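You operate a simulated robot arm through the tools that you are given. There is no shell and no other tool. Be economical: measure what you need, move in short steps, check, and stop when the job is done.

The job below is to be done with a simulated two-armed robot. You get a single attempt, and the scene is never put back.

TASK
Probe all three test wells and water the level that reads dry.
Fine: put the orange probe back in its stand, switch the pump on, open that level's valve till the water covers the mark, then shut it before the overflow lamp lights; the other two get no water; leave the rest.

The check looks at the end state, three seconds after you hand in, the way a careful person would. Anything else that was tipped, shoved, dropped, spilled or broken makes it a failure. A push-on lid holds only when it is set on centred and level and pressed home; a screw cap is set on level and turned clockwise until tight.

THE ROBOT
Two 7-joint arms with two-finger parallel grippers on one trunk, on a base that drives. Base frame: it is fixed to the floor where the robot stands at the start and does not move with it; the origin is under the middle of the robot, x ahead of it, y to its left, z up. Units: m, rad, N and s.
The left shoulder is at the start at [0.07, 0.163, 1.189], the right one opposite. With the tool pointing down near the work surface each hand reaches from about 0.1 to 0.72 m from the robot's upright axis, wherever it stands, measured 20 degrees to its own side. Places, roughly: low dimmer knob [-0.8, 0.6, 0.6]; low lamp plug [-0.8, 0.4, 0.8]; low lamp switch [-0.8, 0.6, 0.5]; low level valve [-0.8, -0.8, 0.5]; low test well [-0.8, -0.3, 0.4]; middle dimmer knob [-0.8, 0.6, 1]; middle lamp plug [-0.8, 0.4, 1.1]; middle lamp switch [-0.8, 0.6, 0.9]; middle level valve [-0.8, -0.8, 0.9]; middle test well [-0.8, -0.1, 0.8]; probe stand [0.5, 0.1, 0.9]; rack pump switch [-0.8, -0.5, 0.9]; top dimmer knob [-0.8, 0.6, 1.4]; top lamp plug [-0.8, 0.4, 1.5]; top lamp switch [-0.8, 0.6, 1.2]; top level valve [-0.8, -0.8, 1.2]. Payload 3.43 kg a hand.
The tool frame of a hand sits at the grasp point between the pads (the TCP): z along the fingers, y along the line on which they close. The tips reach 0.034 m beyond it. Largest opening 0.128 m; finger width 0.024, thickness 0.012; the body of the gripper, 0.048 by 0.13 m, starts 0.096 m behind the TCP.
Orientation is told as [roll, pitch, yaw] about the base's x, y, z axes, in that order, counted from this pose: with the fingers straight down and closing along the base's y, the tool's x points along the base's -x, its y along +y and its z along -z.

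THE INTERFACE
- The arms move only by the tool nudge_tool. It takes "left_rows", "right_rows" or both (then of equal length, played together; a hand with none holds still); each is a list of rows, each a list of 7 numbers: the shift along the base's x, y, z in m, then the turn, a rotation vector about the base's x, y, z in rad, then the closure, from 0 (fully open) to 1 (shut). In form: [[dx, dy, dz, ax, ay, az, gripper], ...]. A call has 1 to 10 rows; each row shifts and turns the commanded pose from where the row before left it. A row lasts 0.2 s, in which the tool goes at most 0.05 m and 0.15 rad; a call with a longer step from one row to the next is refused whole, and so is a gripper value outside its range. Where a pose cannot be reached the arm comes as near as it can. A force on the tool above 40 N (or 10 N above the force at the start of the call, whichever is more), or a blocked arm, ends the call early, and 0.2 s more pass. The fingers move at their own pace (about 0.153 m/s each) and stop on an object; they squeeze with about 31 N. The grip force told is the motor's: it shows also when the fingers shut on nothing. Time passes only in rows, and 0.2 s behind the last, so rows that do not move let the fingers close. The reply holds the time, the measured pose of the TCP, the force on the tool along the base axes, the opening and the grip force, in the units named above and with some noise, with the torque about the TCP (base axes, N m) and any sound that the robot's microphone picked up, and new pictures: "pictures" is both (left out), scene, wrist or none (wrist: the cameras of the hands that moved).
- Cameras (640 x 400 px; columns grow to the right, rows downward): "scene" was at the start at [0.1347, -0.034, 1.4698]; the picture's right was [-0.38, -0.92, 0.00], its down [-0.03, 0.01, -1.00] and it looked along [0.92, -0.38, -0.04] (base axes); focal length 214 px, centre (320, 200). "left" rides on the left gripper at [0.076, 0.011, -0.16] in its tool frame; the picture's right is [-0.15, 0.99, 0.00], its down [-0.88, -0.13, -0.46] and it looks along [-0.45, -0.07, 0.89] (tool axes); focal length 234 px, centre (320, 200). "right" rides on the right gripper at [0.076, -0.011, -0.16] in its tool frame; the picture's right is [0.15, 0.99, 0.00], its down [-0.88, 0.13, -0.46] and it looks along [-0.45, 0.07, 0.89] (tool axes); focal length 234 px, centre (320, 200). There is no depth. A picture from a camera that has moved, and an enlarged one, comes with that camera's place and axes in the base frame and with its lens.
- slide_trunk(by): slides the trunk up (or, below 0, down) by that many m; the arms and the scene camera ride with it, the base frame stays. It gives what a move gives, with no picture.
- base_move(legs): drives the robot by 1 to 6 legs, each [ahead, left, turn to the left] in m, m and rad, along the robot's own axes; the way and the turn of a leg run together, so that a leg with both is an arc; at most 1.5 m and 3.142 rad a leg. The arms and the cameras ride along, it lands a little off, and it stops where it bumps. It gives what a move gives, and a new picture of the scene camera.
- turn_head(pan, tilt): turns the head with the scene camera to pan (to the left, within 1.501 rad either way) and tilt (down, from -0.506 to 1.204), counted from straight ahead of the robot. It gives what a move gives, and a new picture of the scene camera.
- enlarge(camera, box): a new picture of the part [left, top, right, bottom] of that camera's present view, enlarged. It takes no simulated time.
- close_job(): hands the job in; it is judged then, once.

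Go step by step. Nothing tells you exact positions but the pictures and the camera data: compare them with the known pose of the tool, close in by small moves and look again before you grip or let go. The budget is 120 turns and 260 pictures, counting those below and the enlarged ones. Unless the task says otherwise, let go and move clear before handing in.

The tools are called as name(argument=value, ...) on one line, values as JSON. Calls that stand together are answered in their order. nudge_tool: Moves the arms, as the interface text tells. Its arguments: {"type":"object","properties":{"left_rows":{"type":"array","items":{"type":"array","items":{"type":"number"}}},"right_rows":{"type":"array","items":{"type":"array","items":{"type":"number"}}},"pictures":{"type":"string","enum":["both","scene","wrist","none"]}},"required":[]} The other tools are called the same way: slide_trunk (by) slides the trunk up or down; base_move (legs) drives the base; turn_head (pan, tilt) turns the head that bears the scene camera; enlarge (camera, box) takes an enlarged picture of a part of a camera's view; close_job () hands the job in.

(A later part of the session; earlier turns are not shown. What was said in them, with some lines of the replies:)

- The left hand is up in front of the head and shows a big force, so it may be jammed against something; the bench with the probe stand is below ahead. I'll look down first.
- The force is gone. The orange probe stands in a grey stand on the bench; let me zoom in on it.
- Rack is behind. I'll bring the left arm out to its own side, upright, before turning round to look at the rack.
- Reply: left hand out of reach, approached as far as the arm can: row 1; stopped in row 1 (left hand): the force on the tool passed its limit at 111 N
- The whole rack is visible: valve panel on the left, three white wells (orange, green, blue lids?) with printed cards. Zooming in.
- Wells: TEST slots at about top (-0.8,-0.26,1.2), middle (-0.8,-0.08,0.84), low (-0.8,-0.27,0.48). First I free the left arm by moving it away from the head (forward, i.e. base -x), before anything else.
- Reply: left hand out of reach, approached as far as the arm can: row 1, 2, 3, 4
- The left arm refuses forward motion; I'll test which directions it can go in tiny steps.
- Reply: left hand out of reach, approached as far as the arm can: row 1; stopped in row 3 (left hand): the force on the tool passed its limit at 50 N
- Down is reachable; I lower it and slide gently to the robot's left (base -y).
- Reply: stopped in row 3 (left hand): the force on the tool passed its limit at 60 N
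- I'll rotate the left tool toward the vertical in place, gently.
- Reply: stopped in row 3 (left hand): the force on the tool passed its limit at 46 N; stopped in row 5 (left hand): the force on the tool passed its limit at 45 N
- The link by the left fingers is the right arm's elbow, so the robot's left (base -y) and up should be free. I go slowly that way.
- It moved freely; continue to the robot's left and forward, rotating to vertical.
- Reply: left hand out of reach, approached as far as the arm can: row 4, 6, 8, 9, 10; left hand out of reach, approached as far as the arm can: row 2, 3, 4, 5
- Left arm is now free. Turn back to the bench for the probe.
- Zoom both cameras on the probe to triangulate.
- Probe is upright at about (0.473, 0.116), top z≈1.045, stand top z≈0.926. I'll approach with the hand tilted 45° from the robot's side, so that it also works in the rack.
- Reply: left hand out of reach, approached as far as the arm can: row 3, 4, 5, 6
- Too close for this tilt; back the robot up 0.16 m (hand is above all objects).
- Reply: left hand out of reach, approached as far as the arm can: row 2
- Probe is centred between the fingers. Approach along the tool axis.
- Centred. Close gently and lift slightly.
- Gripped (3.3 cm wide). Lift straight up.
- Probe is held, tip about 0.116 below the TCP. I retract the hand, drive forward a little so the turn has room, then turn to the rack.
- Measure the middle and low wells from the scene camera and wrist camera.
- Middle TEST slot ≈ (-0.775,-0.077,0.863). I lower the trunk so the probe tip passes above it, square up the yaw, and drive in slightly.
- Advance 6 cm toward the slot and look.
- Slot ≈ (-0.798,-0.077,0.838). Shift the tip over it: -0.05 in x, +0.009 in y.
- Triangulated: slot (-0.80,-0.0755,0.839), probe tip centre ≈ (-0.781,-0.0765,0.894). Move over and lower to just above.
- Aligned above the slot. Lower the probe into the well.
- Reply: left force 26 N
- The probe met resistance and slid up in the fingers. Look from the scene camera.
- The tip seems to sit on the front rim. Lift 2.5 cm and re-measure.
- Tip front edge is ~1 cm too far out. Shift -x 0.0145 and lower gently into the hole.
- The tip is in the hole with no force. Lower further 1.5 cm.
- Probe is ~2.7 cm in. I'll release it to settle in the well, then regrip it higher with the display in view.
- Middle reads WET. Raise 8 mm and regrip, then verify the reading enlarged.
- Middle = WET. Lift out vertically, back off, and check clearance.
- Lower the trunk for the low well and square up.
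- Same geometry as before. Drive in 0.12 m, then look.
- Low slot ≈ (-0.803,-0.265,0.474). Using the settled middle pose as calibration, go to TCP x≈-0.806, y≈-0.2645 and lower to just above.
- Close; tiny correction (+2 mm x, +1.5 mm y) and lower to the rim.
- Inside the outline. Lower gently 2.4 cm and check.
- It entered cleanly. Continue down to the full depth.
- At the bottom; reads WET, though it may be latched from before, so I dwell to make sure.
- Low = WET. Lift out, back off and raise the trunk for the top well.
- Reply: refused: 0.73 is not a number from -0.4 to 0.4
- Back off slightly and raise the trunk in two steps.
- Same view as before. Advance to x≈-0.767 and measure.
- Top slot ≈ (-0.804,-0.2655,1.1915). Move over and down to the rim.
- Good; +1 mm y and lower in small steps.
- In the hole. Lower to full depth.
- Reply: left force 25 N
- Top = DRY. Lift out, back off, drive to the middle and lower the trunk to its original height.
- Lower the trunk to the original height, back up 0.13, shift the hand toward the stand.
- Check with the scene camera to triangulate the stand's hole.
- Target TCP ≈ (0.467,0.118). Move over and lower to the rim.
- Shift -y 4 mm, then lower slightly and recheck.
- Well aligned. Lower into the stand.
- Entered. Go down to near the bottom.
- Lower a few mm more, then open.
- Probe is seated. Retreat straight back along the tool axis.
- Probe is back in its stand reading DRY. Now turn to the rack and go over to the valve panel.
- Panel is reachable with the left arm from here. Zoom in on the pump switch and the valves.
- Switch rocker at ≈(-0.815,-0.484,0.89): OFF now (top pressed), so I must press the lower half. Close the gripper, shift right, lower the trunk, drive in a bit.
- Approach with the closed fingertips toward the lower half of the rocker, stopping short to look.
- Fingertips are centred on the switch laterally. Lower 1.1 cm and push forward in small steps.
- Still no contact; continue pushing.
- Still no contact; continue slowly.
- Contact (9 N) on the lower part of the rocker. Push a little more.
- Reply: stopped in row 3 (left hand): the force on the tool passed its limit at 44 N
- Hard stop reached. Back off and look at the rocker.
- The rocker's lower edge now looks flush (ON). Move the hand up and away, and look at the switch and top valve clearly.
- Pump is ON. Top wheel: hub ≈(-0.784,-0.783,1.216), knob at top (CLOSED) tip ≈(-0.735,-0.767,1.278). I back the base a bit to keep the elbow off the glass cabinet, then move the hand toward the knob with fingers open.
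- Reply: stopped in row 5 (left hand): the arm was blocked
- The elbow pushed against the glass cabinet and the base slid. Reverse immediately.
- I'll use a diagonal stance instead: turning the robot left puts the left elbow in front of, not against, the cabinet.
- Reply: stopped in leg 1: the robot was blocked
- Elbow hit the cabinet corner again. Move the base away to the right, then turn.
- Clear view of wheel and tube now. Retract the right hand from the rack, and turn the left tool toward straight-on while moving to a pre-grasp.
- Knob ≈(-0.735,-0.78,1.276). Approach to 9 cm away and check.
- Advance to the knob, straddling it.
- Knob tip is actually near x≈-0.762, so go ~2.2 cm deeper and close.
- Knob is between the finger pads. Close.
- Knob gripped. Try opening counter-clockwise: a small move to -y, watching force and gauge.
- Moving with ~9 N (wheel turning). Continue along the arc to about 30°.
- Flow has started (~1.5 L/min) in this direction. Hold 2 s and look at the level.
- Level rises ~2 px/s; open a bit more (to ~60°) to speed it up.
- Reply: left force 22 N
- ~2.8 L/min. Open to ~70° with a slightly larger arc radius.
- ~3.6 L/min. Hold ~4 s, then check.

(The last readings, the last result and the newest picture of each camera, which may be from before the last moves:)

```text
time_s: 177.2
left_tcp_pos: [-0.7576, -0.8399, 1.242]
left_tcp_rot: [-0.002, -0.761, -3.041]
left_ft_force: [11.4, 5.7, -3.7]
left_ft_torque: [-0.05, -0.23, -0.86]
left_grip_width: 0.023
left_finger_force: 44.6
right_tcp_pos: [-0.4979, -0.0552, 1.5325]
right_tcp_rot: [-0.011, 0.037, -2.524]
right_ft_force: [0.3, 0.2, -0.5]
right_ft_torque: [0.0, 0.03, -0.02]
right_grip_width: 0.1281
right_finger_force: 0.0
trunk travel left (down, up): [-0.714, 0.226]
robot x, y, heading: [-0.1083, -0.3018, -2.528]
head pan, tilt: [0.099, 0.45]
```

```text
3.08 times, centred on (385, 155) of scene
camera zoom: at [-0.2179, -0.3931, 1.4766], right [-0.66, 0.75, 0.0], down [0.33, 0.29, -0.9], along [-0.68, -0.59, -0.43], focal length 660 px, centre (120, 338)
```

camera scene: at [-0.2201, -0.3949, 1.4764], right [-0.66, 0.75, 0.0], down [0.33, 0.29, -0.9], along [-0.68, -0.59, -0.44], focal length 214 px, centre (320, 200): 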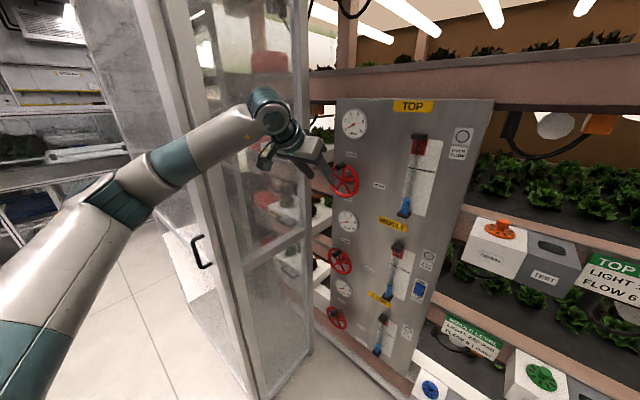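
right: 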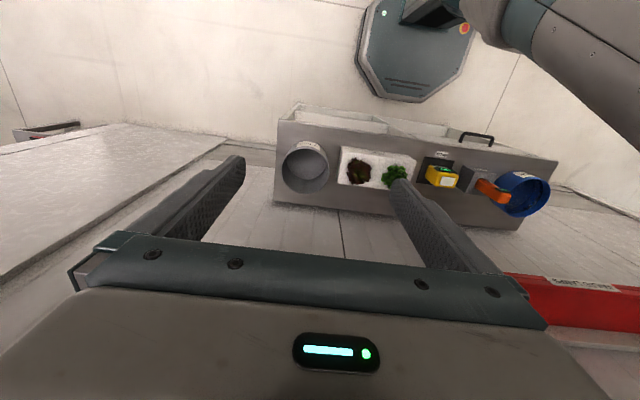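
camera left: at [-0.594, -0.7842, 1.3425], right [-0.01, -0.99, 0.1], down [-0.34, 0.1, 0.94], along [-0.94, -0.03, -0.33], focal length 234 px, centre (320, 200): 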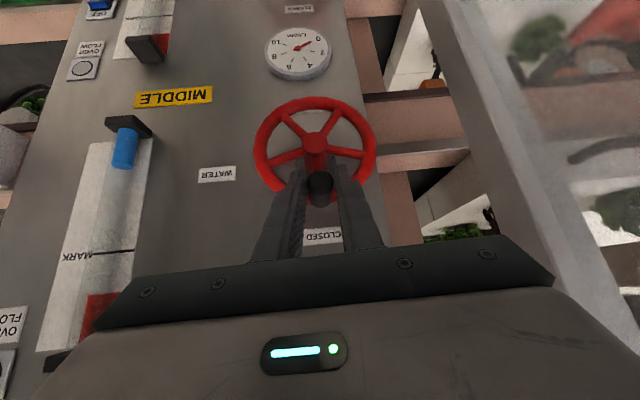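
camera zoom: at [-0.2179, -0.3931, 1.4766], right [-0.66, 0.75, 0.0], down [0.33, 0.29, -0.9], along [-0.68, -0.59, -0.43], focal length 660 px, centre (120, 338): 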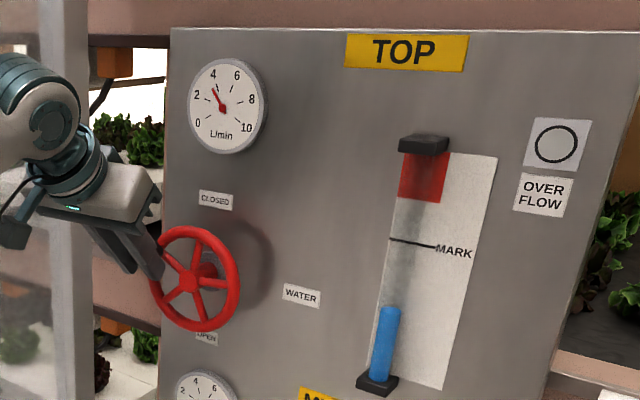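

4 px/s; hold about 10 s more, then check.

nudge_tool(left_rows=[[0, 0, 0, 0, 0, 0, 1], [0, 0, 0, 0, 0, 0, 1], [0, 0, 0, 0, 0, 0, 1], [0, 0, 0, 0, 0, 0, 1], [0, 0, 0, 0, 0, 0, 1], [0, 0, 0, 0, 0, 0, 1], [0, 0, 0, 0, 0, 0, 1], [0, 0, 0, 0, 0, 0, 1], [0, 0, 0, 0, 0, 0, 1], [0, 0, 0, 0, 0, 0, 1]], pictures="none")

nudge_tool(left_rows=[[0, 0, 0, 0, 0, 0, 1], [0, 0, 0, 0, 0, 0, 1], [0, 0, 0, 0, 0, 0, 1], [0, 0, 0, 0, 0, 0, 1], [0, 0, 0, 0, 0, 0, 1], [0, 0, 0, 0, 0, 0, 1], [0, 0, 0, 0, 0, 0, 1], [0, 0, 0, 0, 0, 0, 1], [0, 0, 0, 0, 0, 0, 1], [0, 0, 0, 0, 0, 0, 1]], pictures="none")

nudge_tool(left_rows=[[0, 0, 0, 0, 0, 0, 1], [0, 0, 0, 0, 0, 0, 1], [0, 0, 0, 0, 0, 0, 1], [0, 0, 0, 0, 0, 0, 1], [0, 0, 0, 0, 0, 0, 1], [0, 0, 0, 0, 0, 0, 1], [0, 0, 0, 0, 0, 0, 1], [0, 0, 0, 0, 0, 0, 1], [0, 0, 0, 0, 0, 0, 1], [0, 0, 0, 0, 0, 0, 1]], pictures="none")

nudge_tool(left_rows=[[0, 0, 0, 0, 0, 0, 1], [0, 0, 0, 0, 0, 0, 1], [0, 0, 0, 0, 0, 0, 1], [0, 0, 0, 0, 0, 0, 1], [0, 0, 0, 0, 0, 0, 1], [0, 0, 0, 0, 0, 0, 1], [0, 0, 0, 0, 0, 0, 1], [0, 0, 0, 0, 0, 0, 1]], pictures="none")

enlarge(camera="scene", box=[290, 90, 480, 220])

```text
time_s: 179.4
left_tcp_pos: [-0.7575, -0.8401, 1.2423]
left_tcp_rot: [0.0, -0.761, -3.04]
left_ft_force: [11.6, 5.5, -7.4]
left_ft_torque: [-0.11, -0.34, -0.92]
left_grip_width: 0.0231
left_finger_force: 44.3
right_tcp_pos: [-0.4979, -0.0562, 1.5335]
right_tcp_rot: [-0.01, 0.038, -2.526]
right_ft_force: [0.1, -0.3, -0.1]
right_ft_torque: [0.0, 0.02, -0.01]
right_grip_width: 0.1281
right_finger_force: 0.0
trunk travel left (down, up): [-0.714, 0.226]
robot x, y, heading: [-0.1088, -0.3072, -2.517]
head pan, tilt: [0.099, 0.45]
```

```text
time_s: 181.6
left_tcp_pos: [-0.7596, -0.84, 1.2407]
left_tcp_rot: [0.0, -0.76, -3.04]
left_ft_force: [12.1, 6.2, -6.1]
left_ft_torque: [-0.08, -0.3, -0.93]
left_grip_width: 0.0227
left_finger_force: 45.3
right_tcp_pos: [-0.4973, -0.0564, 1.534]
right_tcp_rot: [-0.011, 0.038, -2.526]
right_ft_force: [0.1, -0.6, 0.4]
right_ft_torque: [0.01, 0.01, -0.02]
right_grip_width: 0.1278
right_finger_force: 0.1
trunk travel left (down, up): [-0.714, 0.226]
robot x, y, heading: [-0.1137, -0.3078, -2.522]
head pan, tilt: [0.099, 0.45]
```

```text
time_s: 183.8
left_tcp_pos: [-0.7591, -0.839, 1.2418]
left_tcp_rot: [0.001, -0.762, -3.039]
left_ft_force: [10.2, 6.0, -5.3]
left_ft_torque: [-0.02, -0.18, -0.95]
left_grip_width: 0.0227
left_finger_force: 45.3
right_tcp_pos: [-0.4964, -0.0563, 1.5338]
right_tcp_rot: [-0.011, 0.038, -2.525]
right_ft_force: [0.5, -0.3, -0.3]
right_ft_torque: [0.0, 0.0, -0.04]
right_grip_width: 0.1276
right_finger_force: 0.1
trunk travel left (down, up): [-0.714, 0.226]
robot x, y, heading: [-0.1135, -0.3084, -2.523]
head pan, tilt: [0.099, 0.45]
```

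```text
time_s: 185.6
left_tcp_pos: [-0.7567, -0.8399, 1.2429]
left_tcp_rot: [0.001, -0.761, -3.042]
left_ft_force: [11.1, 4.8, -2.4]
left_ft_torque: [0.02, -0.08, -0.91]
left_grip_width: 0.0229
left_finger_force: 45.4
right_tcp_pos: [-0.4961, -0.0557, 1.5341]
right_tcp_rot: [-0.01, 0.037, -2.526]
right_ft_force: [0.0, -0.2, 1.2]
right_ft_torque: [0.0, -0.01, 0.0]
right_grip_width: 0.1282
right_finger_force: 0.0
trunk travel left (down, up): [-0.714, 0.226]
robot x, y, heading: [-0.1111, -0.3078, -2.52]
head pan, tilt: [0.099, 0.45]
```

```text
3.08 times, centred on (385, 155) of scene
camera zoom: at [-0.2179, -0.3927, 1.4767], right [-0.66, 0.76, 0.0], down [0.33, 0.28, -0.9], along [-0.68, -0.59, -0.43], focal length 660 px, centre (120, 338)
```

zoom: 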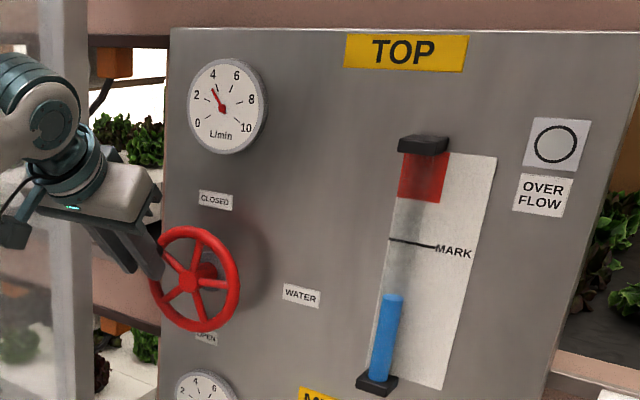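

Rise is slowing (level-dependent), so open further toward the card's 6 L/min.

nudge_tool(left_rows=[[0, -0.002, -0.007, 0, 0, 0, 1], [0, -0.001, -0.008, 0, 0, 0, 1], [0, 0.0, -0.008, 0, 0, 0, 1], [0, 0.001, -0.008, 0, 0, 0, 1]], pictures="none")

enlarge(camera="scene", box=[290, 90, 480, 220])

```text
time_s: 186.6
left_tcp_pos: [-0.7586, -0.8468, 1.2097]
left_tcp_rot: [-0.001, -0.764, -3.036]
left_ft_force: [-1.1, -11.7, 8.7]
left_ft_torque: [0.41, -0.39, -0.55]
left_grip_width: 0.0229
left_finger_force: 45.1
right_tcp_pos: [-0.4981, -0.0593, 1.5347]
right_tcp_rot: [-0.012, 0.042, -2.523]
right_ft_force: [0.5, 0.2, 0.1]
right_ft_torque: [0.03, -0.02, 0.0]
right_grip_width: 0.1283
right_finger_force: 0.0
trunk travel left (down, up): [-0.714, 0.226]
robot x, y, heading: [-0.1116, -0.3035, -2.528]
head pan, tilt: [0.099, 0.45]
```

```text
3.08 times, centred on (385, 155) of scene
camera zoom: at [-0.219, -0.3956, 1.4765], right [-0.66, 0.75, 0.0], down [0.33, 0.29, -0.9], along [-0.68, -0.59, -0.44], focal length 660 px, centre (120, 338)
```

zoom: 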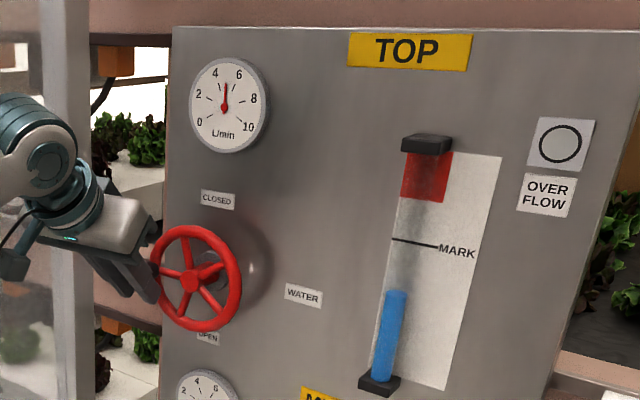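

~5 L/min. Hold 2 s and check the rise.

nudge_tool(left_rows=[[0, -0.001, 0, 0, 0, 0, 1], [0, 0, 0, 0, 0, 0, 1], [0, 0, 0, 0, 0, 0, 1], [0, 0, 0, 0, 0, 0, 1], [0, 0, 0, 0, 0, 0, 1], [0, 0, 0, 0, 0, 0, 1], [0, 0, 0, 0, 0, 0, 1], [0, 0, 0, 0, 0, 0, 1], [0, 0, 0, 0, 0, 0, 1], [0, 0, 0, 0, 0, 0, 1]], pictures="none")

enlarge(camera="scene", box=[290, 90, 480, 220])

```text
time_s: 188.8
left_tcp_pos: [-0.7572, -0.846, 1.2088]
left_tcp_rot: [-0.004, -0.76, -3.038]
left_ft_force: [3.2, -14.6, 4.5]
left_ft_torque: [0.29, -0.04, -0.38]
left_grip_width: 0.0225
left_finger_force: 44.9
right_tcp_pos: [-0.4975, -0.0596, 1.5336]
right_tcp_rot: [-0.014, 0.04, -2.526]
right_ft_force: [0.0, 1.0, -0.3]
right_ft_torque: [-0.01, 0.01, 0.01]
right_grip_width: 0.128
right_finger_force: 0.2
trunk travel left (down, up): [-0.714, 0.226]
robot x, y, heading: [-0.1097, -0.3057, -2.526]
head pan, tilt: [0.099, 0.45]
```

```text
3.08 times, centred on (385, 155) of scene
camera zoom: at [-0.2183, -0.3965, 1.4764], right [-0.66, 0.75, 0.0], down [0.33, 0.29, -0.9], along [-0.68, -0.59, -0.44], focal length 660 px, centre (120, 338)
```

zoom: 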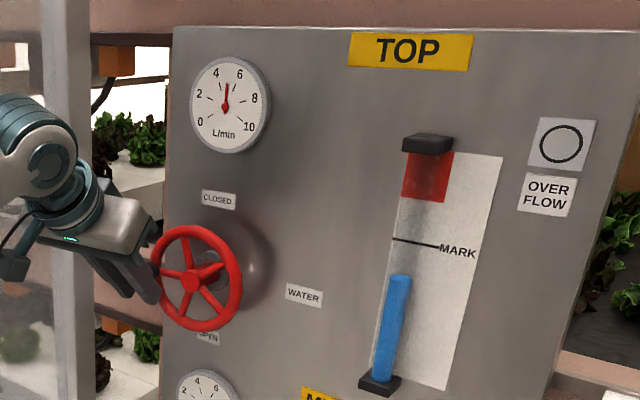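

7 px/s. Hold another 3 s.

nudge_tool(left_rows=[[0, 0, 0, 0, 0, 0, 1], [0, 0, 0, 0, 0, 0, 1], [0, 0, 0, 0, 0, 0, 1], [0, 0, 0, 0, 0, 0, 1], [0, 0, 0, 0, 0, 0, 1], [0, 0, 0, 0, 0, 0, 1], [0, 0, 0, 0, 0, 0, 1], [0, 0, 0, 0, 0, 0, 1], [0, 0, 0, 0, 0, 0, 1], [0, 0, 0, 0, 0, 0, 1]], pictures="none")

enlarge(camera="scene", box=[290, 90, 480, 220])

```text
time_s: 191.0
left_tcp_pos: [-0.7574, -0.846, 1.208]
left_tcp_rot: [-0.004, -0.761, -3.035]
left_ft_force: [7.1, -13.5, 0.5]
left_ft_torque: [0.09, 0.0, -0.45]
left_grip_width: 0.0225
left_finger_force: 45.1
right_tcp_pos: [-0.4977, -0.0609, 1.5334]
right_tcp_rot: [-0.013, 0.041, -2.525]
right_ft_force: [0.5, 0.5, -0.8]
right_ft_torque: [-0.01, -0.01, -0.04]
right_grip_width: 0.128
right_finger_force: 0.1
trunk travel left (down, up): [-0.714, 0.226]
robot x, y, heading: [-0.1079, -0.3047, -2.523]
head pan, tilt: [0.099, 0.45]
```

```text
3.08 times, centred on (385, 155) of scene
camera zoom: at [-0.2182, -0.3966, 1.4764], right [-0.66, 0.75, 0.0], down [0.33, 0.29, -0.9], along [-0.68, -0.59, -0.44], focal length 660 px, centre (120, 338)
```

zoom: 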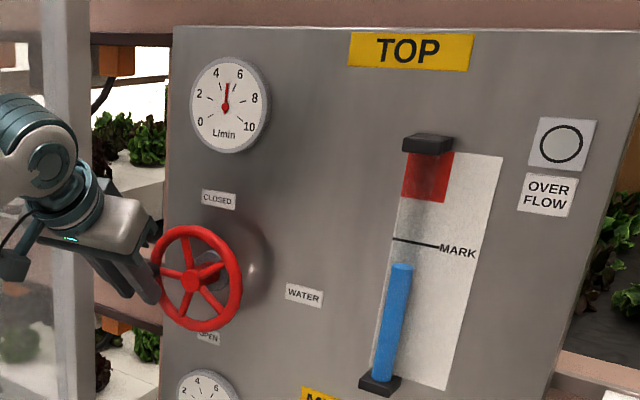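

Getting near the mark. Hold 3.5 s more.

nudge_tool(left_rows=[[0, 0, 0, 0, 0, 0, 1], [0, 0, 0, 0, 0, 0, 1], [0, 0, 0, 0, 0, 0, 1], [0, 0, 0, 0, 0, 0, 1], [0, 0, 0, 0, 0, 0, 1], [0, 0, 0, 0, 0, 0, 1], [0, 0, 0, 0, 0, 0, 1], [0, 0, 0, 0, 0, 0, 1], [0, 0, 0, 0, 0, 0, 1], [0, 0, 0, 0, 0, 0, 1]], pictures="none")

nudge_tool(left_rows=[[0, 0, 0, 0, 0, 0, 1], [0, 0, 0, 0, 0, 0, 1], [0, 0, 0, 0, 0, 0, 1], [0, 0, 0, 0, 0, 0, 1], [0, 0, 0, 0, 0, 0, 1], [0, 0, 0, 0, 0, 0, 1]], pictures="none")

enlarge(camera="scene", box=[290, 90, 480, 220])

```text
time_s: 193.2
left_tcp_pos: [-0.7573, -0.8473, 1.2078]
left_tcp_rot: [-0.004, -0.761, -3.036]
left_ft_force: [7.9, -12.7, -0.8]
left_ft_torque: [0.02, -0.15, -0.52]
left_grip_width: 0.0226
left_finger_force: 44.6
right_tcp_pos: [-0.4974, -0.061, 1.5347]
right_tcp_rot: [-0.012, 0.04, -2.525]
right_ft_force: [-0.3, 0.2, 0.8]
right_ft_torque: [0.02, 0.0, -0.02]
right_grip_width: 0.1282
right_finger_force: 0.0
trunk travel left (down, up): [-0.714, 0.226]
robot x, y, heading: [-0.1062, -0.3067, -2.526]
head pan, tilt: [0.099, 0.45]
```

```text
time_s: 194.6
left_tcp_pos: [-0.7583, -0.846, 1.2076]
left_tcp_rot: [-0.003, -0.761, -3.037]
left_ft_force: [7.5, -13.6, -0.4]
left_ft_torque: [0.03, -0.15, -0.52]
left_grip_width: 0.0226
left_finger_force: 45.1
right_tcp_pos: [-0.4979, -0.06, 1.535]
right_tcp_rot: [-0.013, 0.041, -2.525]
right_ft_force: [-0.3, 0.0, 0.2]
right_ft_torque: [-0.02, 0.0, -0.03]
right_grip_width: 0.1278
right_finger_force: 0.0
trunk travel left (down, up): [-0.714, 0.226]
robot x, y, heading: [-0.1037, -0.3055, -2.527]
head pan, tilt: [0.099, 0.45]
```

```text
3.08 times, centred on (385, 155) of scene
camera zoom: at [-0.2182, -0.3966, 1.4764], right [-0.66, 0.75, 0.0], down [0.33, 0.29, -0.9], along [-0.68, -0.59, -0.44], focal length 660 px, centre (120, 338)
```

zoom: 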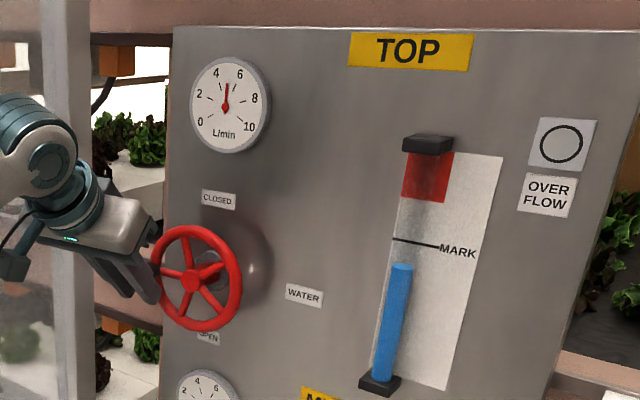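

The level has settled at ~263 px for 5 L/min (outflow balances), so open to a bit over 6 L/min to reach the mark.

nudge_tool(left_rows=[[0, -0.001, -0.006, 0, 0, 0, 1], [0, 0.001, -0.006, 0, 0, 0, 1], [0, 0.003, -0.006, 0, 0, 0, 1], [0, 0.004, -0.005, 0, 0, 0, 1]], pictures="none")

enlarge(camera="scene", box=[290, 90, 480, 220])

```text
time_s: 195.6
left_tcp_pos: [-0.7574, -0.8414, 1.1839]
left_tcp_rot: [-0.004, -0.756, -3.035]
left_ft_force: [7.6, -21.2, -1.4]
left_ft_torque: [0.5, -0.42, -0.35]
left_grip_width: 0.0223
left_finger_force: 45.1
right_tcp_pos: [-0.4975, -0.0618, 1.5338]
right_tcp_rot: [-0.014, 0.042, -2.524]
right_ft_force: [-0.3, 0.4, -0.7]
right_ft_torque: [-0.01, -0.04, 0.02]
right_grip_width: 0.1284
right_finger_force: 0.0
trunk travel left (down, up): [-0.714, 0.226]
robot x, y, heading: [-0.1095, -0.3063, -2.526]
head pan, tilt: [0.099, 0.45]
```

```text
3.08 times, centred on (385, 155) of scene
camera zoom: at [-0.2185, -0.3983, 1.4762], right [-0.66, 0.75, 0.0], down [0.33, 0.29, -0.9], along [-0.68, -0.59, -0.44], focal length 660 px, centre (120, 338)
```

zoom: 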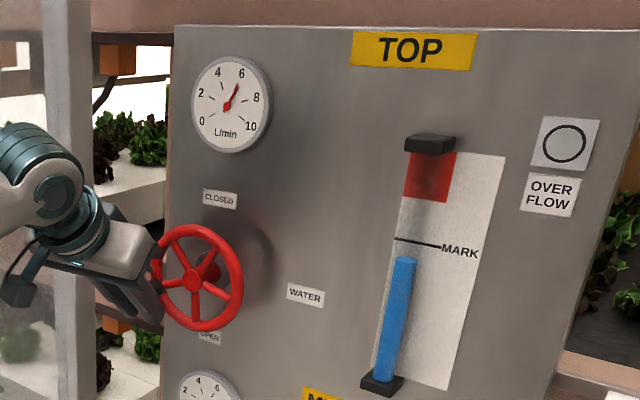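

Gauge ≈6. Hold 2 s.

nudge_tool(left_rows=[[0, -0.002, 0, 0, 0, 0, 1], [0, 0, 0, 0, 0, 0, 1], [0, 0, 0, 0, 0, 0, 1], [0, 0, 0, 0, 0, 0, 1], [0, 0, 0, 0, 0, 0, 1], [0, 0, 0, 0, 0, 0, 1], [0, 0, 0, 0, 0, 0, 1], [0, 0, 0, 0, 0, 0, 1]], pictures="none")

enlarge(camera="scene", box=[290, 90, 480, 220])

```text
time_s: 197.4
left_tcp_pos: [-0.7573, -0.842, 1.1843]
left_tcp_rot: [-0.004, -0.759, -3.038]
left_ft_force: [12.6, -13.7, -11.7]
left_ft_torque: [-0.14, -0.15, -0.3]
left_grip_width: 0.0219
left_finger_force: 44.7
right_tcp_pos: [-0.4972, -0.0621, 1.5345]
right_tcp_rot: [-0.014, 0.042, -2.526]
right_ft_force: [0.3, 0.1, -0.1]
right_ft_torque: [0.0, -0.01, 0.0]
right_grip_width: 0.128
right_finger_force: 0.0
trunk travel left (down, up): [-0.714, 0.226]
robot x, y, heading: [-0.1084, -0.3042, -2.522]
head pan, tilt: [0.099, 0.45]
```

```text
3.08 times, centred on (385, 155) of scene
camera zoom: at [-0.2184, -0.3978, 1.4763], right [-0.66, 0.75, 0.0], down [0.33, 0.29, -0.9], along [-0.68, -0.59, -0.44], focal length 660 px, centre (120, 338)
```

zoom: 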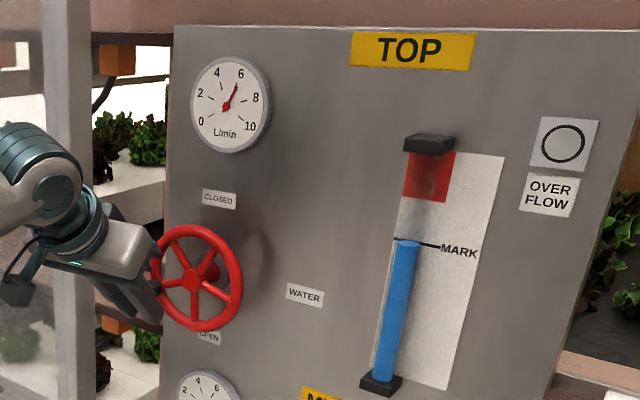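

Level is at the mark and rising. Two more short rows, then swing the knob back along the fitted arc to CLOSED.

nudge_tool(left_rows=[[0, 0, 0, 0, 0, 0, 1], [0, -0.0037, 0.013, 0, 0, 0, 1], [0, -0.0008, 0.0186, 0, 0, 0, 1], [0, 0.004, 0.0183, 0, 0, 0, 1], [0, 0.0087, 0.0166, 0, 0, 0, 1], [0, 0.0126, 0.0137, 0, 0, 0, 1], [0, 0.0157, 0.0101, 0, 0, 0, 1], [0, 0.0115, 0.0045, 0, 0, 0, 1]], pictures="none")

enlarge(camera="scene", box=[290, 90, 480, 220])

```text
time_s: 199.2
left_tcp_pos: [-0.7597, -0.7937, 1.2749]
left_tcp_rot: [-0.003, -0.748, -3.037]
left_ft_force: [6.3, -5.1, -28.6]
left_ft_torque: [-0.34, -0.61, -0.92]
left_grip_width: 0.0234
left_finger_force: 44.9
right_tcp_pos: [-0.5009, -0.0624, 1.5338]
right_tcp_rot: [-0.013, 0.044, -2.526]
right_ft_force: [0.7, 0.2, 0.1]
right_ft_torque: [-0.02, -0.02, -0.01]
right_grip_width: 0.1278
right_finger_force: 0.0
trunk travel left (down, up): [-0.714, 0.226]
robot x, y, heading: [-0.1109, -0.3022, -2.53]
head pan, tilt: [0.099, 0.45]
```

```text
3.08 times, centred on (385, 155) of scene
camera zoom: at [-0.222, -0.398, 1.4757], right [-0.66, 0.75, 0.0], down [0.33, 0.29, -0.9], along [-0.68, -0.59, -0.44], focal length 660 px, centre (120, 338)
```

zoom: 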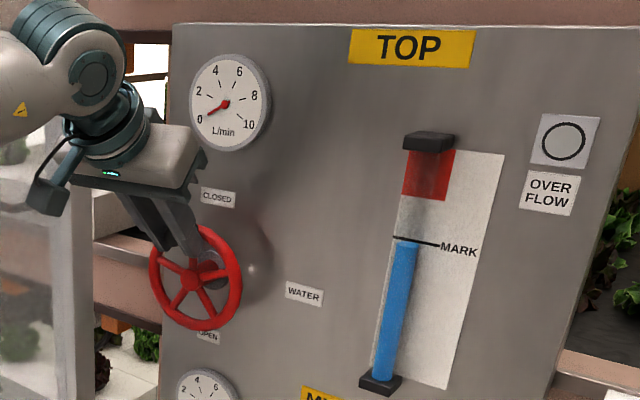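

Flow is about zero. Zoom on tube/mark and gauge.

enlarge(camera="scene", box=[395, 140, 435, 180])

enlarge(camera="scene", box=[330, 95, 380, 145])

```text
10.00 times, centred on (415, 160) of scene
camera zoom: at [-0.222, -0.398, 1.4757], right [-0.66, 0.75, 0.0], down [0.33, 0.29, -0.9], along [-0.68, -0.59, -0.44], focal length 2145 px, centre (-630, 600)
```

zoom: 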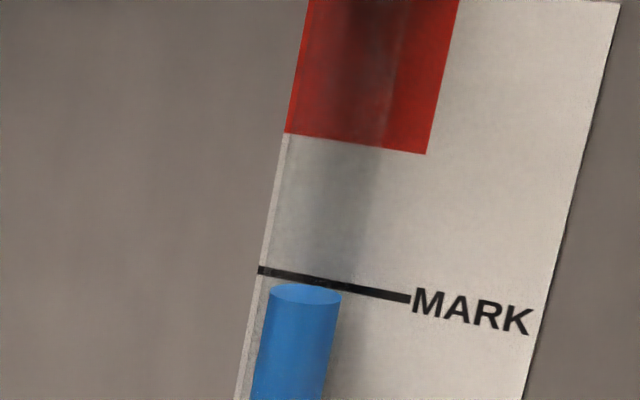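

```text
8.00 times, centred on (355, 120) of scene
camera zoom: at [-0.222, -0.398, 1.4757], right [-0.66, 0.75, 0.0], down [0.33, 0.29, -0.9], along [-0.68, -0.59, -0.44], focal length 1716 px, centre (40, 840)
```

zoom: 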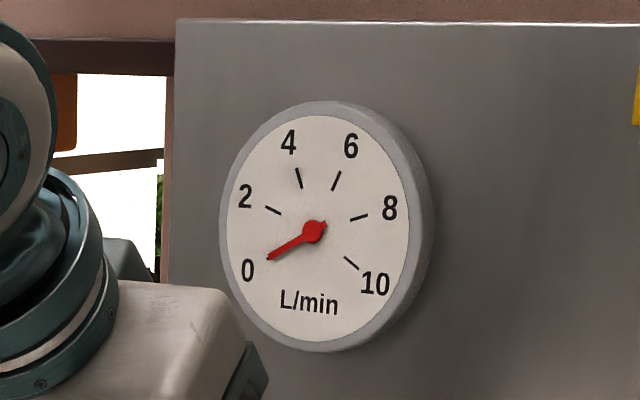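

The water is right at/just under the mark after shutting. Wait 1 s to see whether the level holds.

nudge_tool(left_rows=[[0, 0.002, -0.003, 0, 0, 0, 1], [0, 0, 0, 0, 0, 0, 1], [0, 0, 0, 0, 0, 0, 1], [0, 0, 0, 0, 0, 0, 1]], pictures="none")

enlarge(camera="scene", box=[395, 140, 435, 180])

```text
time_s: 200.2
left_tcp_pos: [-0.7587, -0.7919, 1.2756]
left_tcp_rot: [-0.004, -0.758, -3.037]
left_ft_force: [7.5, -6.1, -20.9]
left_ft_torque: [-0.4, -1.03, -0.91]
left_grip_width: 0.024
left_finger_force: 44.9
right_tcp_pos: [-0.501, -0.0604, 1.5336]
right_tcp_rot: [-0.012, 0.043, -2.527]
right_ft_force: [0.4, -0.4, 0.0]
right_ft_torque: [0.02, 0.02, 0.01]
right_grip_width: 0.1281
right_finger_force: 0.0
trunk travel left (down, up): [-0.714, 0.226]
robot x, y, heading: [-0.1108, -0.3046, -2.523]
head pan, tilt: [0.099, 0.45]
```

```text
10.00 times, centred on (415, 160) of scene
camera zoom: at [-0.2212, -0.3971, 1.4761], right [-0.66, 0.75, 0.0], down [0.33, 0.29, -0.9], along [-0.68, -0.59, -0.44], focal length 2145 px, centre (-630, 600)
```

zoom: 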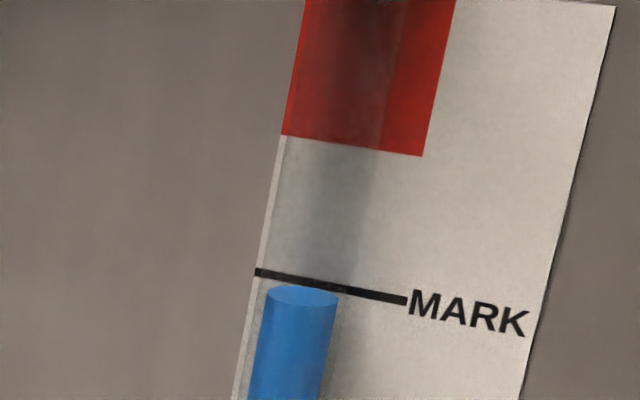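

The level holds when shut. It tops out according to flow (6 L/min ≈ just at the mark), so reopen to ~6.6 L/min for a small margin.

nudge_tool(left_rows=[[0, -0.0145, -0.0049, 0, 0, 0, 1], [0, -0.0157, -0.0101, 0, 0, 0, 1], [0, -0.0126, -0.0137, 0, 0, 0, 1], [0, -0.0087, -0.0166, 0, 0, 0, 1], [0, -0.004, -0.0183, 0, 0, 0, 1], [0, 0.0008, -0.0186, 0, 0, 0, 1], [0, 0.0037, -0.0131, 0, 0, 0, 1], [0, 0.0054, -0.0114, 0, 0, 0, 1]], pictures="none")

enlarge(camera="scene", box=[290, 90, 480, 220])

```text
time_s: 202.0
left_tcp_pos: [-0.7568, -0.8357, 1.1687]
left_tcp_rot: [-0.004, -0.758, -3.037]
left_ft_force: [7.1, -8.9, -0.1]
left_ft_torque: [0.42, -0.52, -0.19]
left_grip_width: 0.0219
left_finger_force: 45.3
right_tcp_pos: [-0.497, -0.0595, 1.5339]
right_tcp_rot: [-0.012, 0.039, -2.524]
right_ft_force: [-0.1, -0.1, -0.3]
right_ft_torque: [-0.03, 0.02, 0.02]
right_grip_width: 0.1279
right_finger_force: 0.0
trunk travel left (down, up): [-0.714, 0.226]
robot x, y, heading: [-0.1106, -0.3022, -2.528]
head pan, tilt: [0.099, 0.45]
```

```text
3.08 times, centred on (385, 155) of scene
camera zoom: at [-0.218, -0.3954, 1.4764], right [-0.66, 0.75, 0.0], down [0.33, 0.29, -0.9], along [-0.68, -0.59, -0.44], focal length 660 px, centre (120, 338)
```

zoom: 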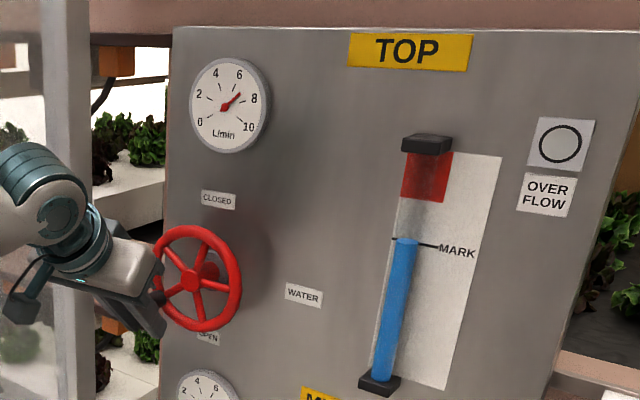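

~6.8 L/min; hold briefly (0.6 s) and check.

nudge_tool(left_rows=[[0, 0, 0, 0, 0, 0, 1], [0, 0, 0, 0, 0, 0, 1]], pictures="none")

enlarge(camera="scene", box=[290, 90, 480, 220])

```text
time_s: 202.6
left_tcp_pos: [-0.7574, -0.8356, 1.1688]
left_tcp_rot: [-0.004, -0.758, -3.038]
left_ft_force: [12.7, -6.9, -6.8]
left_ft_torque: [0.0, -0.14, -0.02]
left_grip_width: 0.022
left_finger_force: 45.2
right_tcp_pos: [-0.4968, -0.0592, 1.5337]
right_tcp_rot: [-0.01, 0.039, -2.527]
right_ft_force: [-0.6, 0.1, -0.4]
right_ft_torque: [-0.02, -0.03, -0.01]
right_grip_width: 0.1281
right_finger_force: 0.1
trunk travel left (down, up): [-0.714, 0.226]
robot x, y, heading: [-0.1107, -0.3042, -2.52]
head pan, tilt: [0.099, 0.45]
```

```text
3.08 times, centred on (385, 155) of scene
camera zoom: at [-0.2177, -0.3958, 1.4764], right [-0.66, 0.75, 0.0], down [0.33, 0.29, -0.9], along [-0.68, -0.59, -0.44], focal length 660 px, centre (120, 338)
```

zoom: 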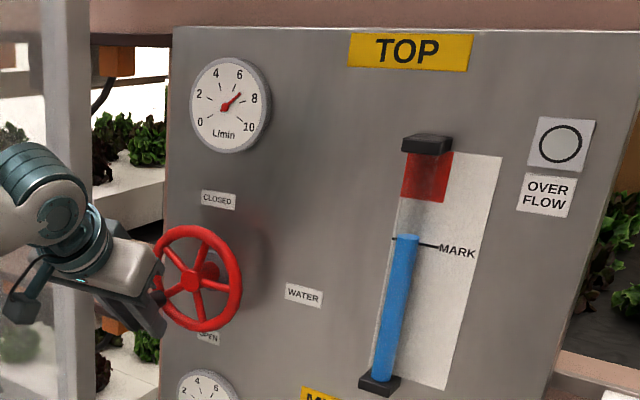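

Rising steadily and covering the mark. Hold two rows more, then close along the arc.

nudge_tool(left_rows=[[0, 0, 0, 0, 0, 0, 1], [0, 0, 0, 0, 0, 0, 1], [0, -0.0054, 0.0114, 0, 0, 0, 1], [0, -0.0037, 0.0131, 0, 0, 0, 1], [0, -0.0008, 0.0186, 0, 0, 0, 1], [0, 0.004, 0.0183, 0, 0, 0, 1], [0, 0.0087, 0.0166, 0, 0, 0, 1], [0, 0.0126, 0.0137, 0, 0, 0, 1], [0, 0.0157, 0.0101, 0, 0, 0, 1], [0, 0.0155, 0.0035, 0, 0, 0, 1]], pictures="none")

enlarge(camera="scene", box=[290, 90, 480, 220])

```text
time_s: 204.8
left_tcp_pos: [-0.7609, -0.791, 1.2745]
left_tcp_rot: [-0.004, -0.755, -3.036]
left_ft_force: [5.2, -8.0, -20.2]
left_ft_torque: [-0.38, 0.11, -0.87]
left_grip_width: 0.0239
left_finger_force: 45.5
right_tcp_pos: [-0.5004, -0.0614, 1.5328]
right_tcp_rot: [-0.012, 0.043, -2.526]
right_ft_force: [0.7, -0.4, -0.7]
right_ft_torque: [-0.01, -0.02, 0.02]
right_grip_width: 0.1282
right_finger_force: 0.1
trunk travel left (down, up): [-0.714, 0.226]
robot x, y, heading: [-0.111, -0.3015, -2.519]
head pan, tilt: [0.099, 0.45]
```

```text
3.08 times, centred on (385, 155) of scene
camera zoom: at [-0.221, -0.3977, 1.476], right [-0.66, 0.75, 0.0], down [0.33, 0.29, -0.9], along [-0.68, -0.59, -0.44], focal length 660 px, centre (120, 338)
```

zoom: 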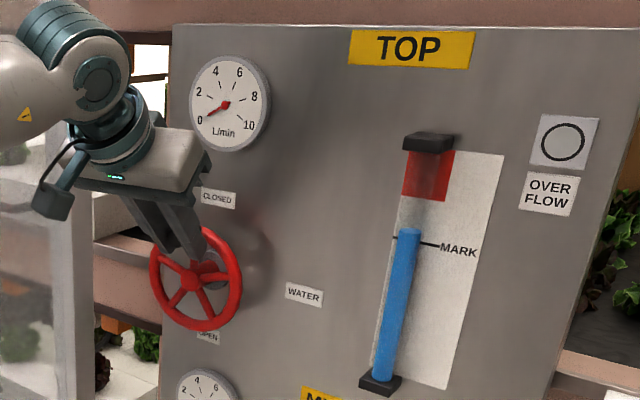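

Water covers the mark, overflow lamp unlit, flow ≈0. Nudge the knob firmly to its closed stop.

nudge_tool(left_rows=[[0, 0.004, -0.002, 0, 0, 0, 1], [0, 0.004, 0, 0, 0, 0, 1], [0, 0, 0, 0, 0, 0, 1], [0, 0, 0, 0, 0, 0, 1], [0, 0, 0, 0, 0, 0, 1]], pictures="none")

enlarge(camera="scene", box=[290, 90, 480, 220])

enlarge(camera="scene", box=[330, 95, 380, 145])

```text
time_s: 206.2
left_tcp_pos: [-0.7609, -0.7908, 1.2738]
left_tcp_rot: [0.007, -0.762, -3.031]
left_ft_force: [-1.8, -19.4, -8.1]
left_ft_torque: [-0.21, 1.09, -1.06]
left_grip_width: 0.0244
left_finger_force: 44.8
right_tcp_pos: [-0.5015, -0.0592, 1.5327]
right_tcp_rot: [-0.012, 0.042, -2.524]
right_ft_force: [-0.4, 0.3, 0.6]
right_ft_torque: [-0.1, -0.06, 0.01]
right_grip_width: 0.1282
right_finger_force: 0.0
trunk travel left (down, up): [-0.714, 0.226]
robot x, y, heading: [-0.1105, -0.3059, -2.526]
head pan, tilt: [0.099, 0.45]
stopped in row 5 (left hand): the force on the tool passed its limit at 40 N (the readings are from after the stop); the commanded pose is now the measured one
```

```text
3.08 times, centred on (385, 155) of scene
camera zoom: at [-0.2222, -0.3959, 1.4759], right [-0.66, 0.75, 0.0], down [0.33, 0.29, -0.9], along [-0.68, -0.59, -0.44], focal length 660 px, centre (120, 338)
```

zoom: 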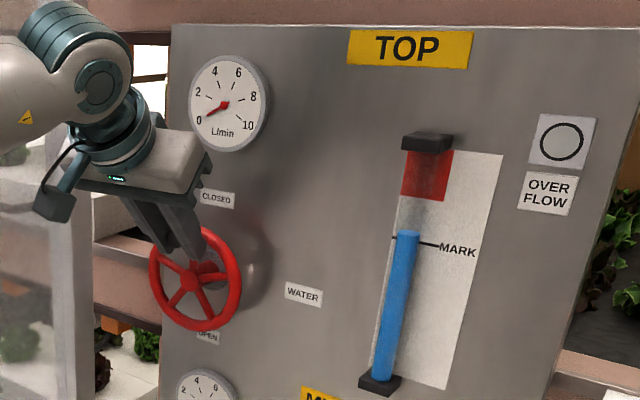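

```text
8.00 times, centred on (355, 120) of scene
camera zoom: at [-0.2222, -0.3959, 1.4759], right [-0.66, 0.75, 0.0], down [0.33, 0.29, -0.9], along [-0.68, -0.59, -0.44], focal length 1716 px, centre (40, 840)
```

zoom: 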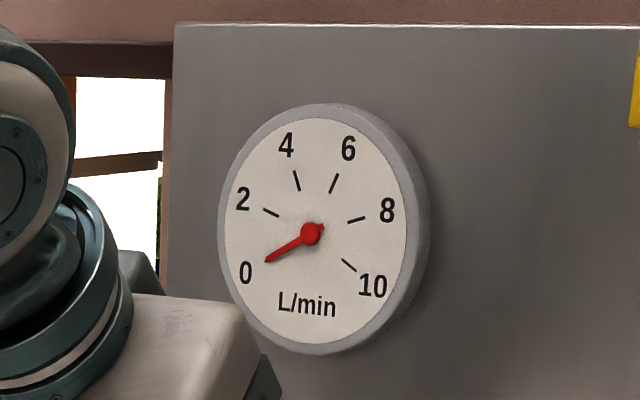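

Valve is at its closed stop. Release the knob and check again.

nudge_tool(left_rows=[[0, 0, 0, 0, 0, 0, 0.8], [0, 0, 0, 0, 0, 0, 0.6], [0, 0, 0, 0, 0, 0, 0.5], [0, 0, 0, 0, 0, 0, 0.5]], pictures="none")

enlarge(camera="scene", box=[395, 140, 435, 180])

enlarge(camera="left", box=[240, 100, 400, 240])

```text
time_s: 207.2
left_tcp_pos: [-0.7592, -0.7838, 1.2775]
left_tcp_rot: [0.003, -0.764, -3.036]
left_ft_force: [-0.5, 0.7, 0.0]
left_ft_torque: [0.0, 0.0, 0.0]
left_grip_width: 0.064
left_finger_force: 0.1
right_tcp_pos: [-0.499, -0.0574, 1.5333]
right_tcp_rot: [-0.01, 0.041, -2.525]
right_ft_force: [0.2, 0.1, 0.2]
right_ft_torque: [0.01, 0.02, -0.01]
right_grip_width: 0.1282
right_finger_force: 0.1
trunk travel left (down, up): [-0.714, 0.226]
robot x, y, heading: [-0.1122, -0.3066, -2.523]
head pan, tilt: [0.099, 0.45]
```

```text
10.00 times, centred on (415, 160) of scene
camera zoom: at [-0.2191, -0.394, 1.4766], right [-0.66, 0.75, 0.0], down [0.33, 0.29, -0.9], along [-0.68, -0.59, -0.44], focal length 2145 px, centre (-630, 600)
```

zoom: 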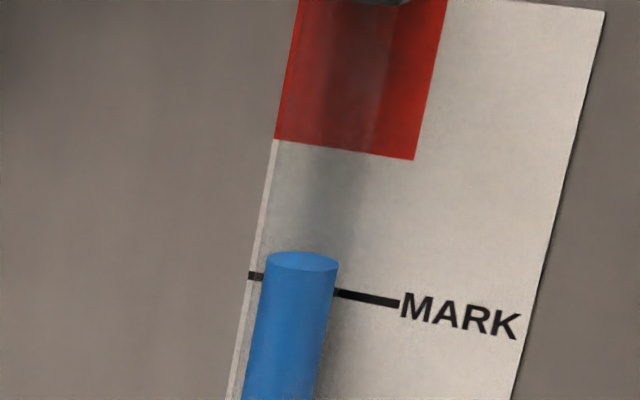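

```text
2.86 times, centred on (320, 170) of left
camera zoom: at [-0.594, -0.7756, 1.3394], right [0.0, -0.99, 0.1], down [-0.33, 0.1, 0.94], along [-0.94, -0.04, -0.33], focal length 669 px, centre (320, 286)
```

zoom: 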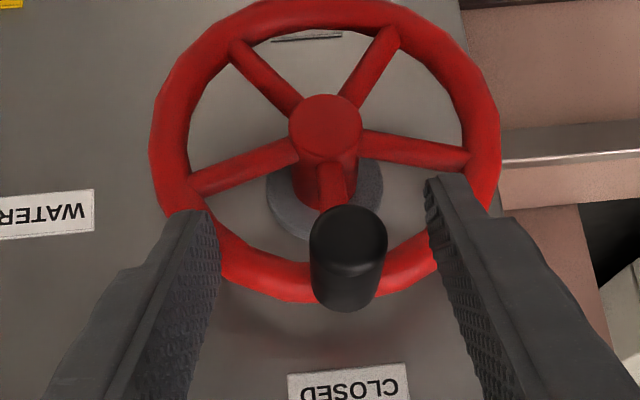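

Mark is covered and the knob is back at CLOSED. Retreat the hand straight out.

nudge_tool(left_rows=[[0.015, -0.003, 0, 0, 0, 0, 0.5], [0.025, 0, 0, 0, 0, 0, 0.5], [0.03, 0, 0, 0, 0, 0, 0.5], [0.03, 0.01, 0, 0, 0, 0, 0.5], [0.03, 0.02, 0, 0, 0, 0, 0.5], [0.03, 0.02, 0, 0, 0, 0, 0.5], [0.03, 0.02, 0, 0, 0, 0, 0.5], [0.02, 0.02, 0, 0, 0, 0, 0.5]], pictures="scene")

enlarge(camera="scene", box=[310, 80, 480, 220])

enlarge(camera="scene", box=[310, 200, 450, 360])

```text
time_s: 209.0
left_tcp_pos: [-0.5511, -0.6946, 1.278]
left_tcp_rot: [0.004, -0.764, -3.034]
left_ft_force: [1.1, -0.2, -0.2]
left_ft_torque: [-0.07, 0.0, 0.02]
left_grip_width: 0.0641
left_finger_force: 0.0
right_tcp_pos: [-0.4995, -0.056, 1.5323]
right_tcp_rot: [-0.01, 0.041, -2.524]
right_ft_force: [0.2, -0.3, 0.0]
right_ft_torque: [-0.01, -0.01, 0.01]
right_grip_width: 0.1282
right_finger_force: 0.1
trunk travel left (down, up): [-0.714, 0.226]
robot x, y, heading: [-0.1112, -0.3033, -2.525]
head pan, tilt: [0.099, 0.45]
camera scene: at [-0.2197, -0.3931, 1.4766], right [-0.66, 0.75, 0.0], down [0.33, 0.29, -0.9], along [-0.68, -0.59, -0.43], focal length 214 px, centre (320, 200)
```

scene: 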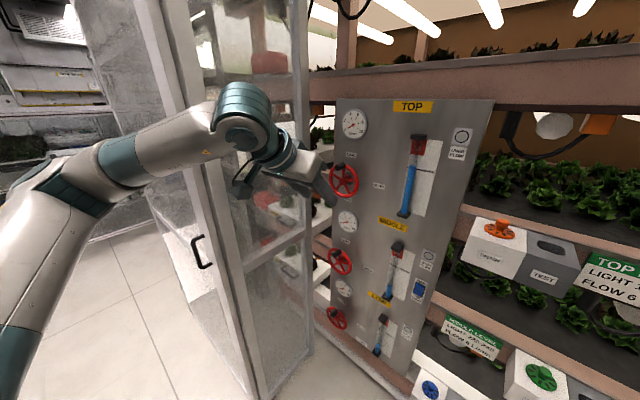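

```text
2.86 times, centred on (395, 150) of scene
camera zoom: at [-0.2197, -0.3931, 1.4766], right [-0.66, 0.75, 0.0], down [0.33, 0.29, -0.9], along [-0.68, -0.59, -0.43], focal length 613 px, centre (106, 343)
```

zoom: 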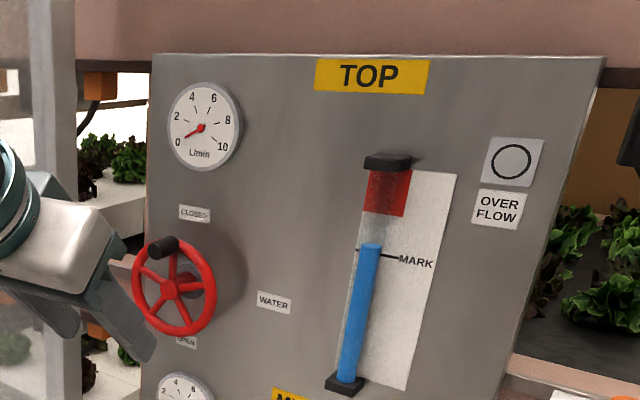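

```text
2.50 times, centred on (380, 280) of scene
camera zoom: at [-0.2197, -0.3931, 1.4766], right [-0.66, 0.75, 0.0], down [0.33, 0.29, -0.9], along [-0.68, -0.59, -0.43], focal length 536 px, centre (170, 0)
```

zoom: 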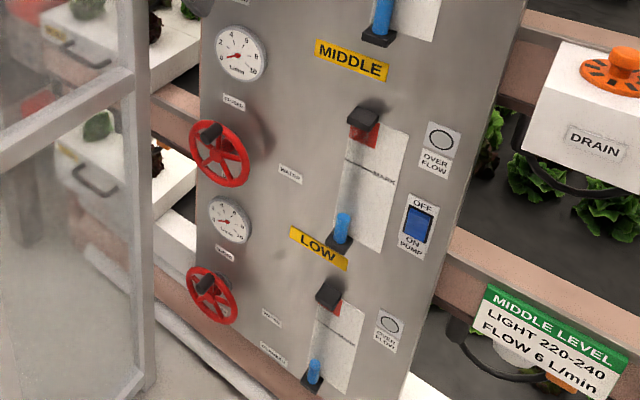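

All as wanted. Compare the level once more after a few seconds to see that it holds.

nudge_tool(left_rows=[[0.01, 0.01, 0, 0, 0, 0, 0.5], [0, 0, 0, 0, 0, 0, 0.5], [0, 0, 0, 0, 0, 0, 0.5], [0, 0, 0, 0, 0, 0, 0.5], [0, 0, 0, 0, 0, 0, 0.5], [0, 0, 0, 0, 0, 0, 0.5], [0, 0, 0, 0, 0, 0, 0.5], [0, 0, 0, 0, 0, 0, 0.5], [0, 0, 0, 0, 0, 0, 0.5], [0, 0, 0, 0, 0, 0, 0.5]], pictures="none")

enlarge(camera="scene", box=[395, 140, 435, 180])

```text
time_s: 211.2
left_tcp_pos: [-0.5391, -0.6852, 1.2769]
left_tcp_rot: [0.002, -0.765, -3.036]
left_ft_force: [0.4, 0.2, 0.4]
left_ft_torque: [0.02, -0.01, 0.03]
left_grip_width: 0.0643
left_finger_force: 0.1
right_tcp_pos: [-0.4985, -0.0569, 1.5335]
right_tcp_rot: [-0.009, 0.041, -2.522]
right_ft_force: [0.1, 0.0, 0.7]
right_ft_torque: [0.01, -0.01, -0.01]
right_grip_width: 0.128
right_finger_force: 0.0
trunk travel left (down, up): [-0.714, 0.226]
robot x, y, heading: [-0.1089, -0.3053, -2.523]
head pan, tilt: [0.099, 0.45]
```

```text
10.00 times, centred on (415, 160) of scene
camera zoom: at [-0.2198, -0.3939, 1.4765], right [-0.66, 0.75, 0.0], down [0.33, 0.29, -0.9], along [-0.68, -0.59, -0.44], focal length 2145 px, centre (-630, 600)
```

zoom: 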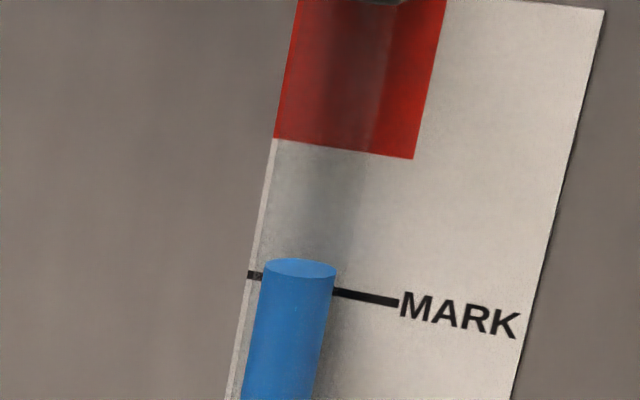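

The level is sinking only very slowly and still covers the mark; valve shut, pump on, probe in its stand, hands clear. I'm handing in now.

close_job()

```text
The job is handed in.
```

The top level read dry. I watered it until the water covered the mark, then shut its valve with the overflow lamp unlit. I have handed the job in.

- **Wells:** low and middle both read WET and got no water. Top read DRY.
- **Probe and pump:** the orange probe is back in its stand and the pump is on.
- **Level sinking:** the top level drops slowly with the valve shut. It was still over the mark when I handed in, and I expected it to stay covered through the three-second check.
- **Cabinet contact:** while I was lining up for the valve, my left elbow pushed into the glass cabinet beside the panel, and a later turn was also blocked, probably by its corner post. I saw no damage in the later pictures but did not inspect it closely.
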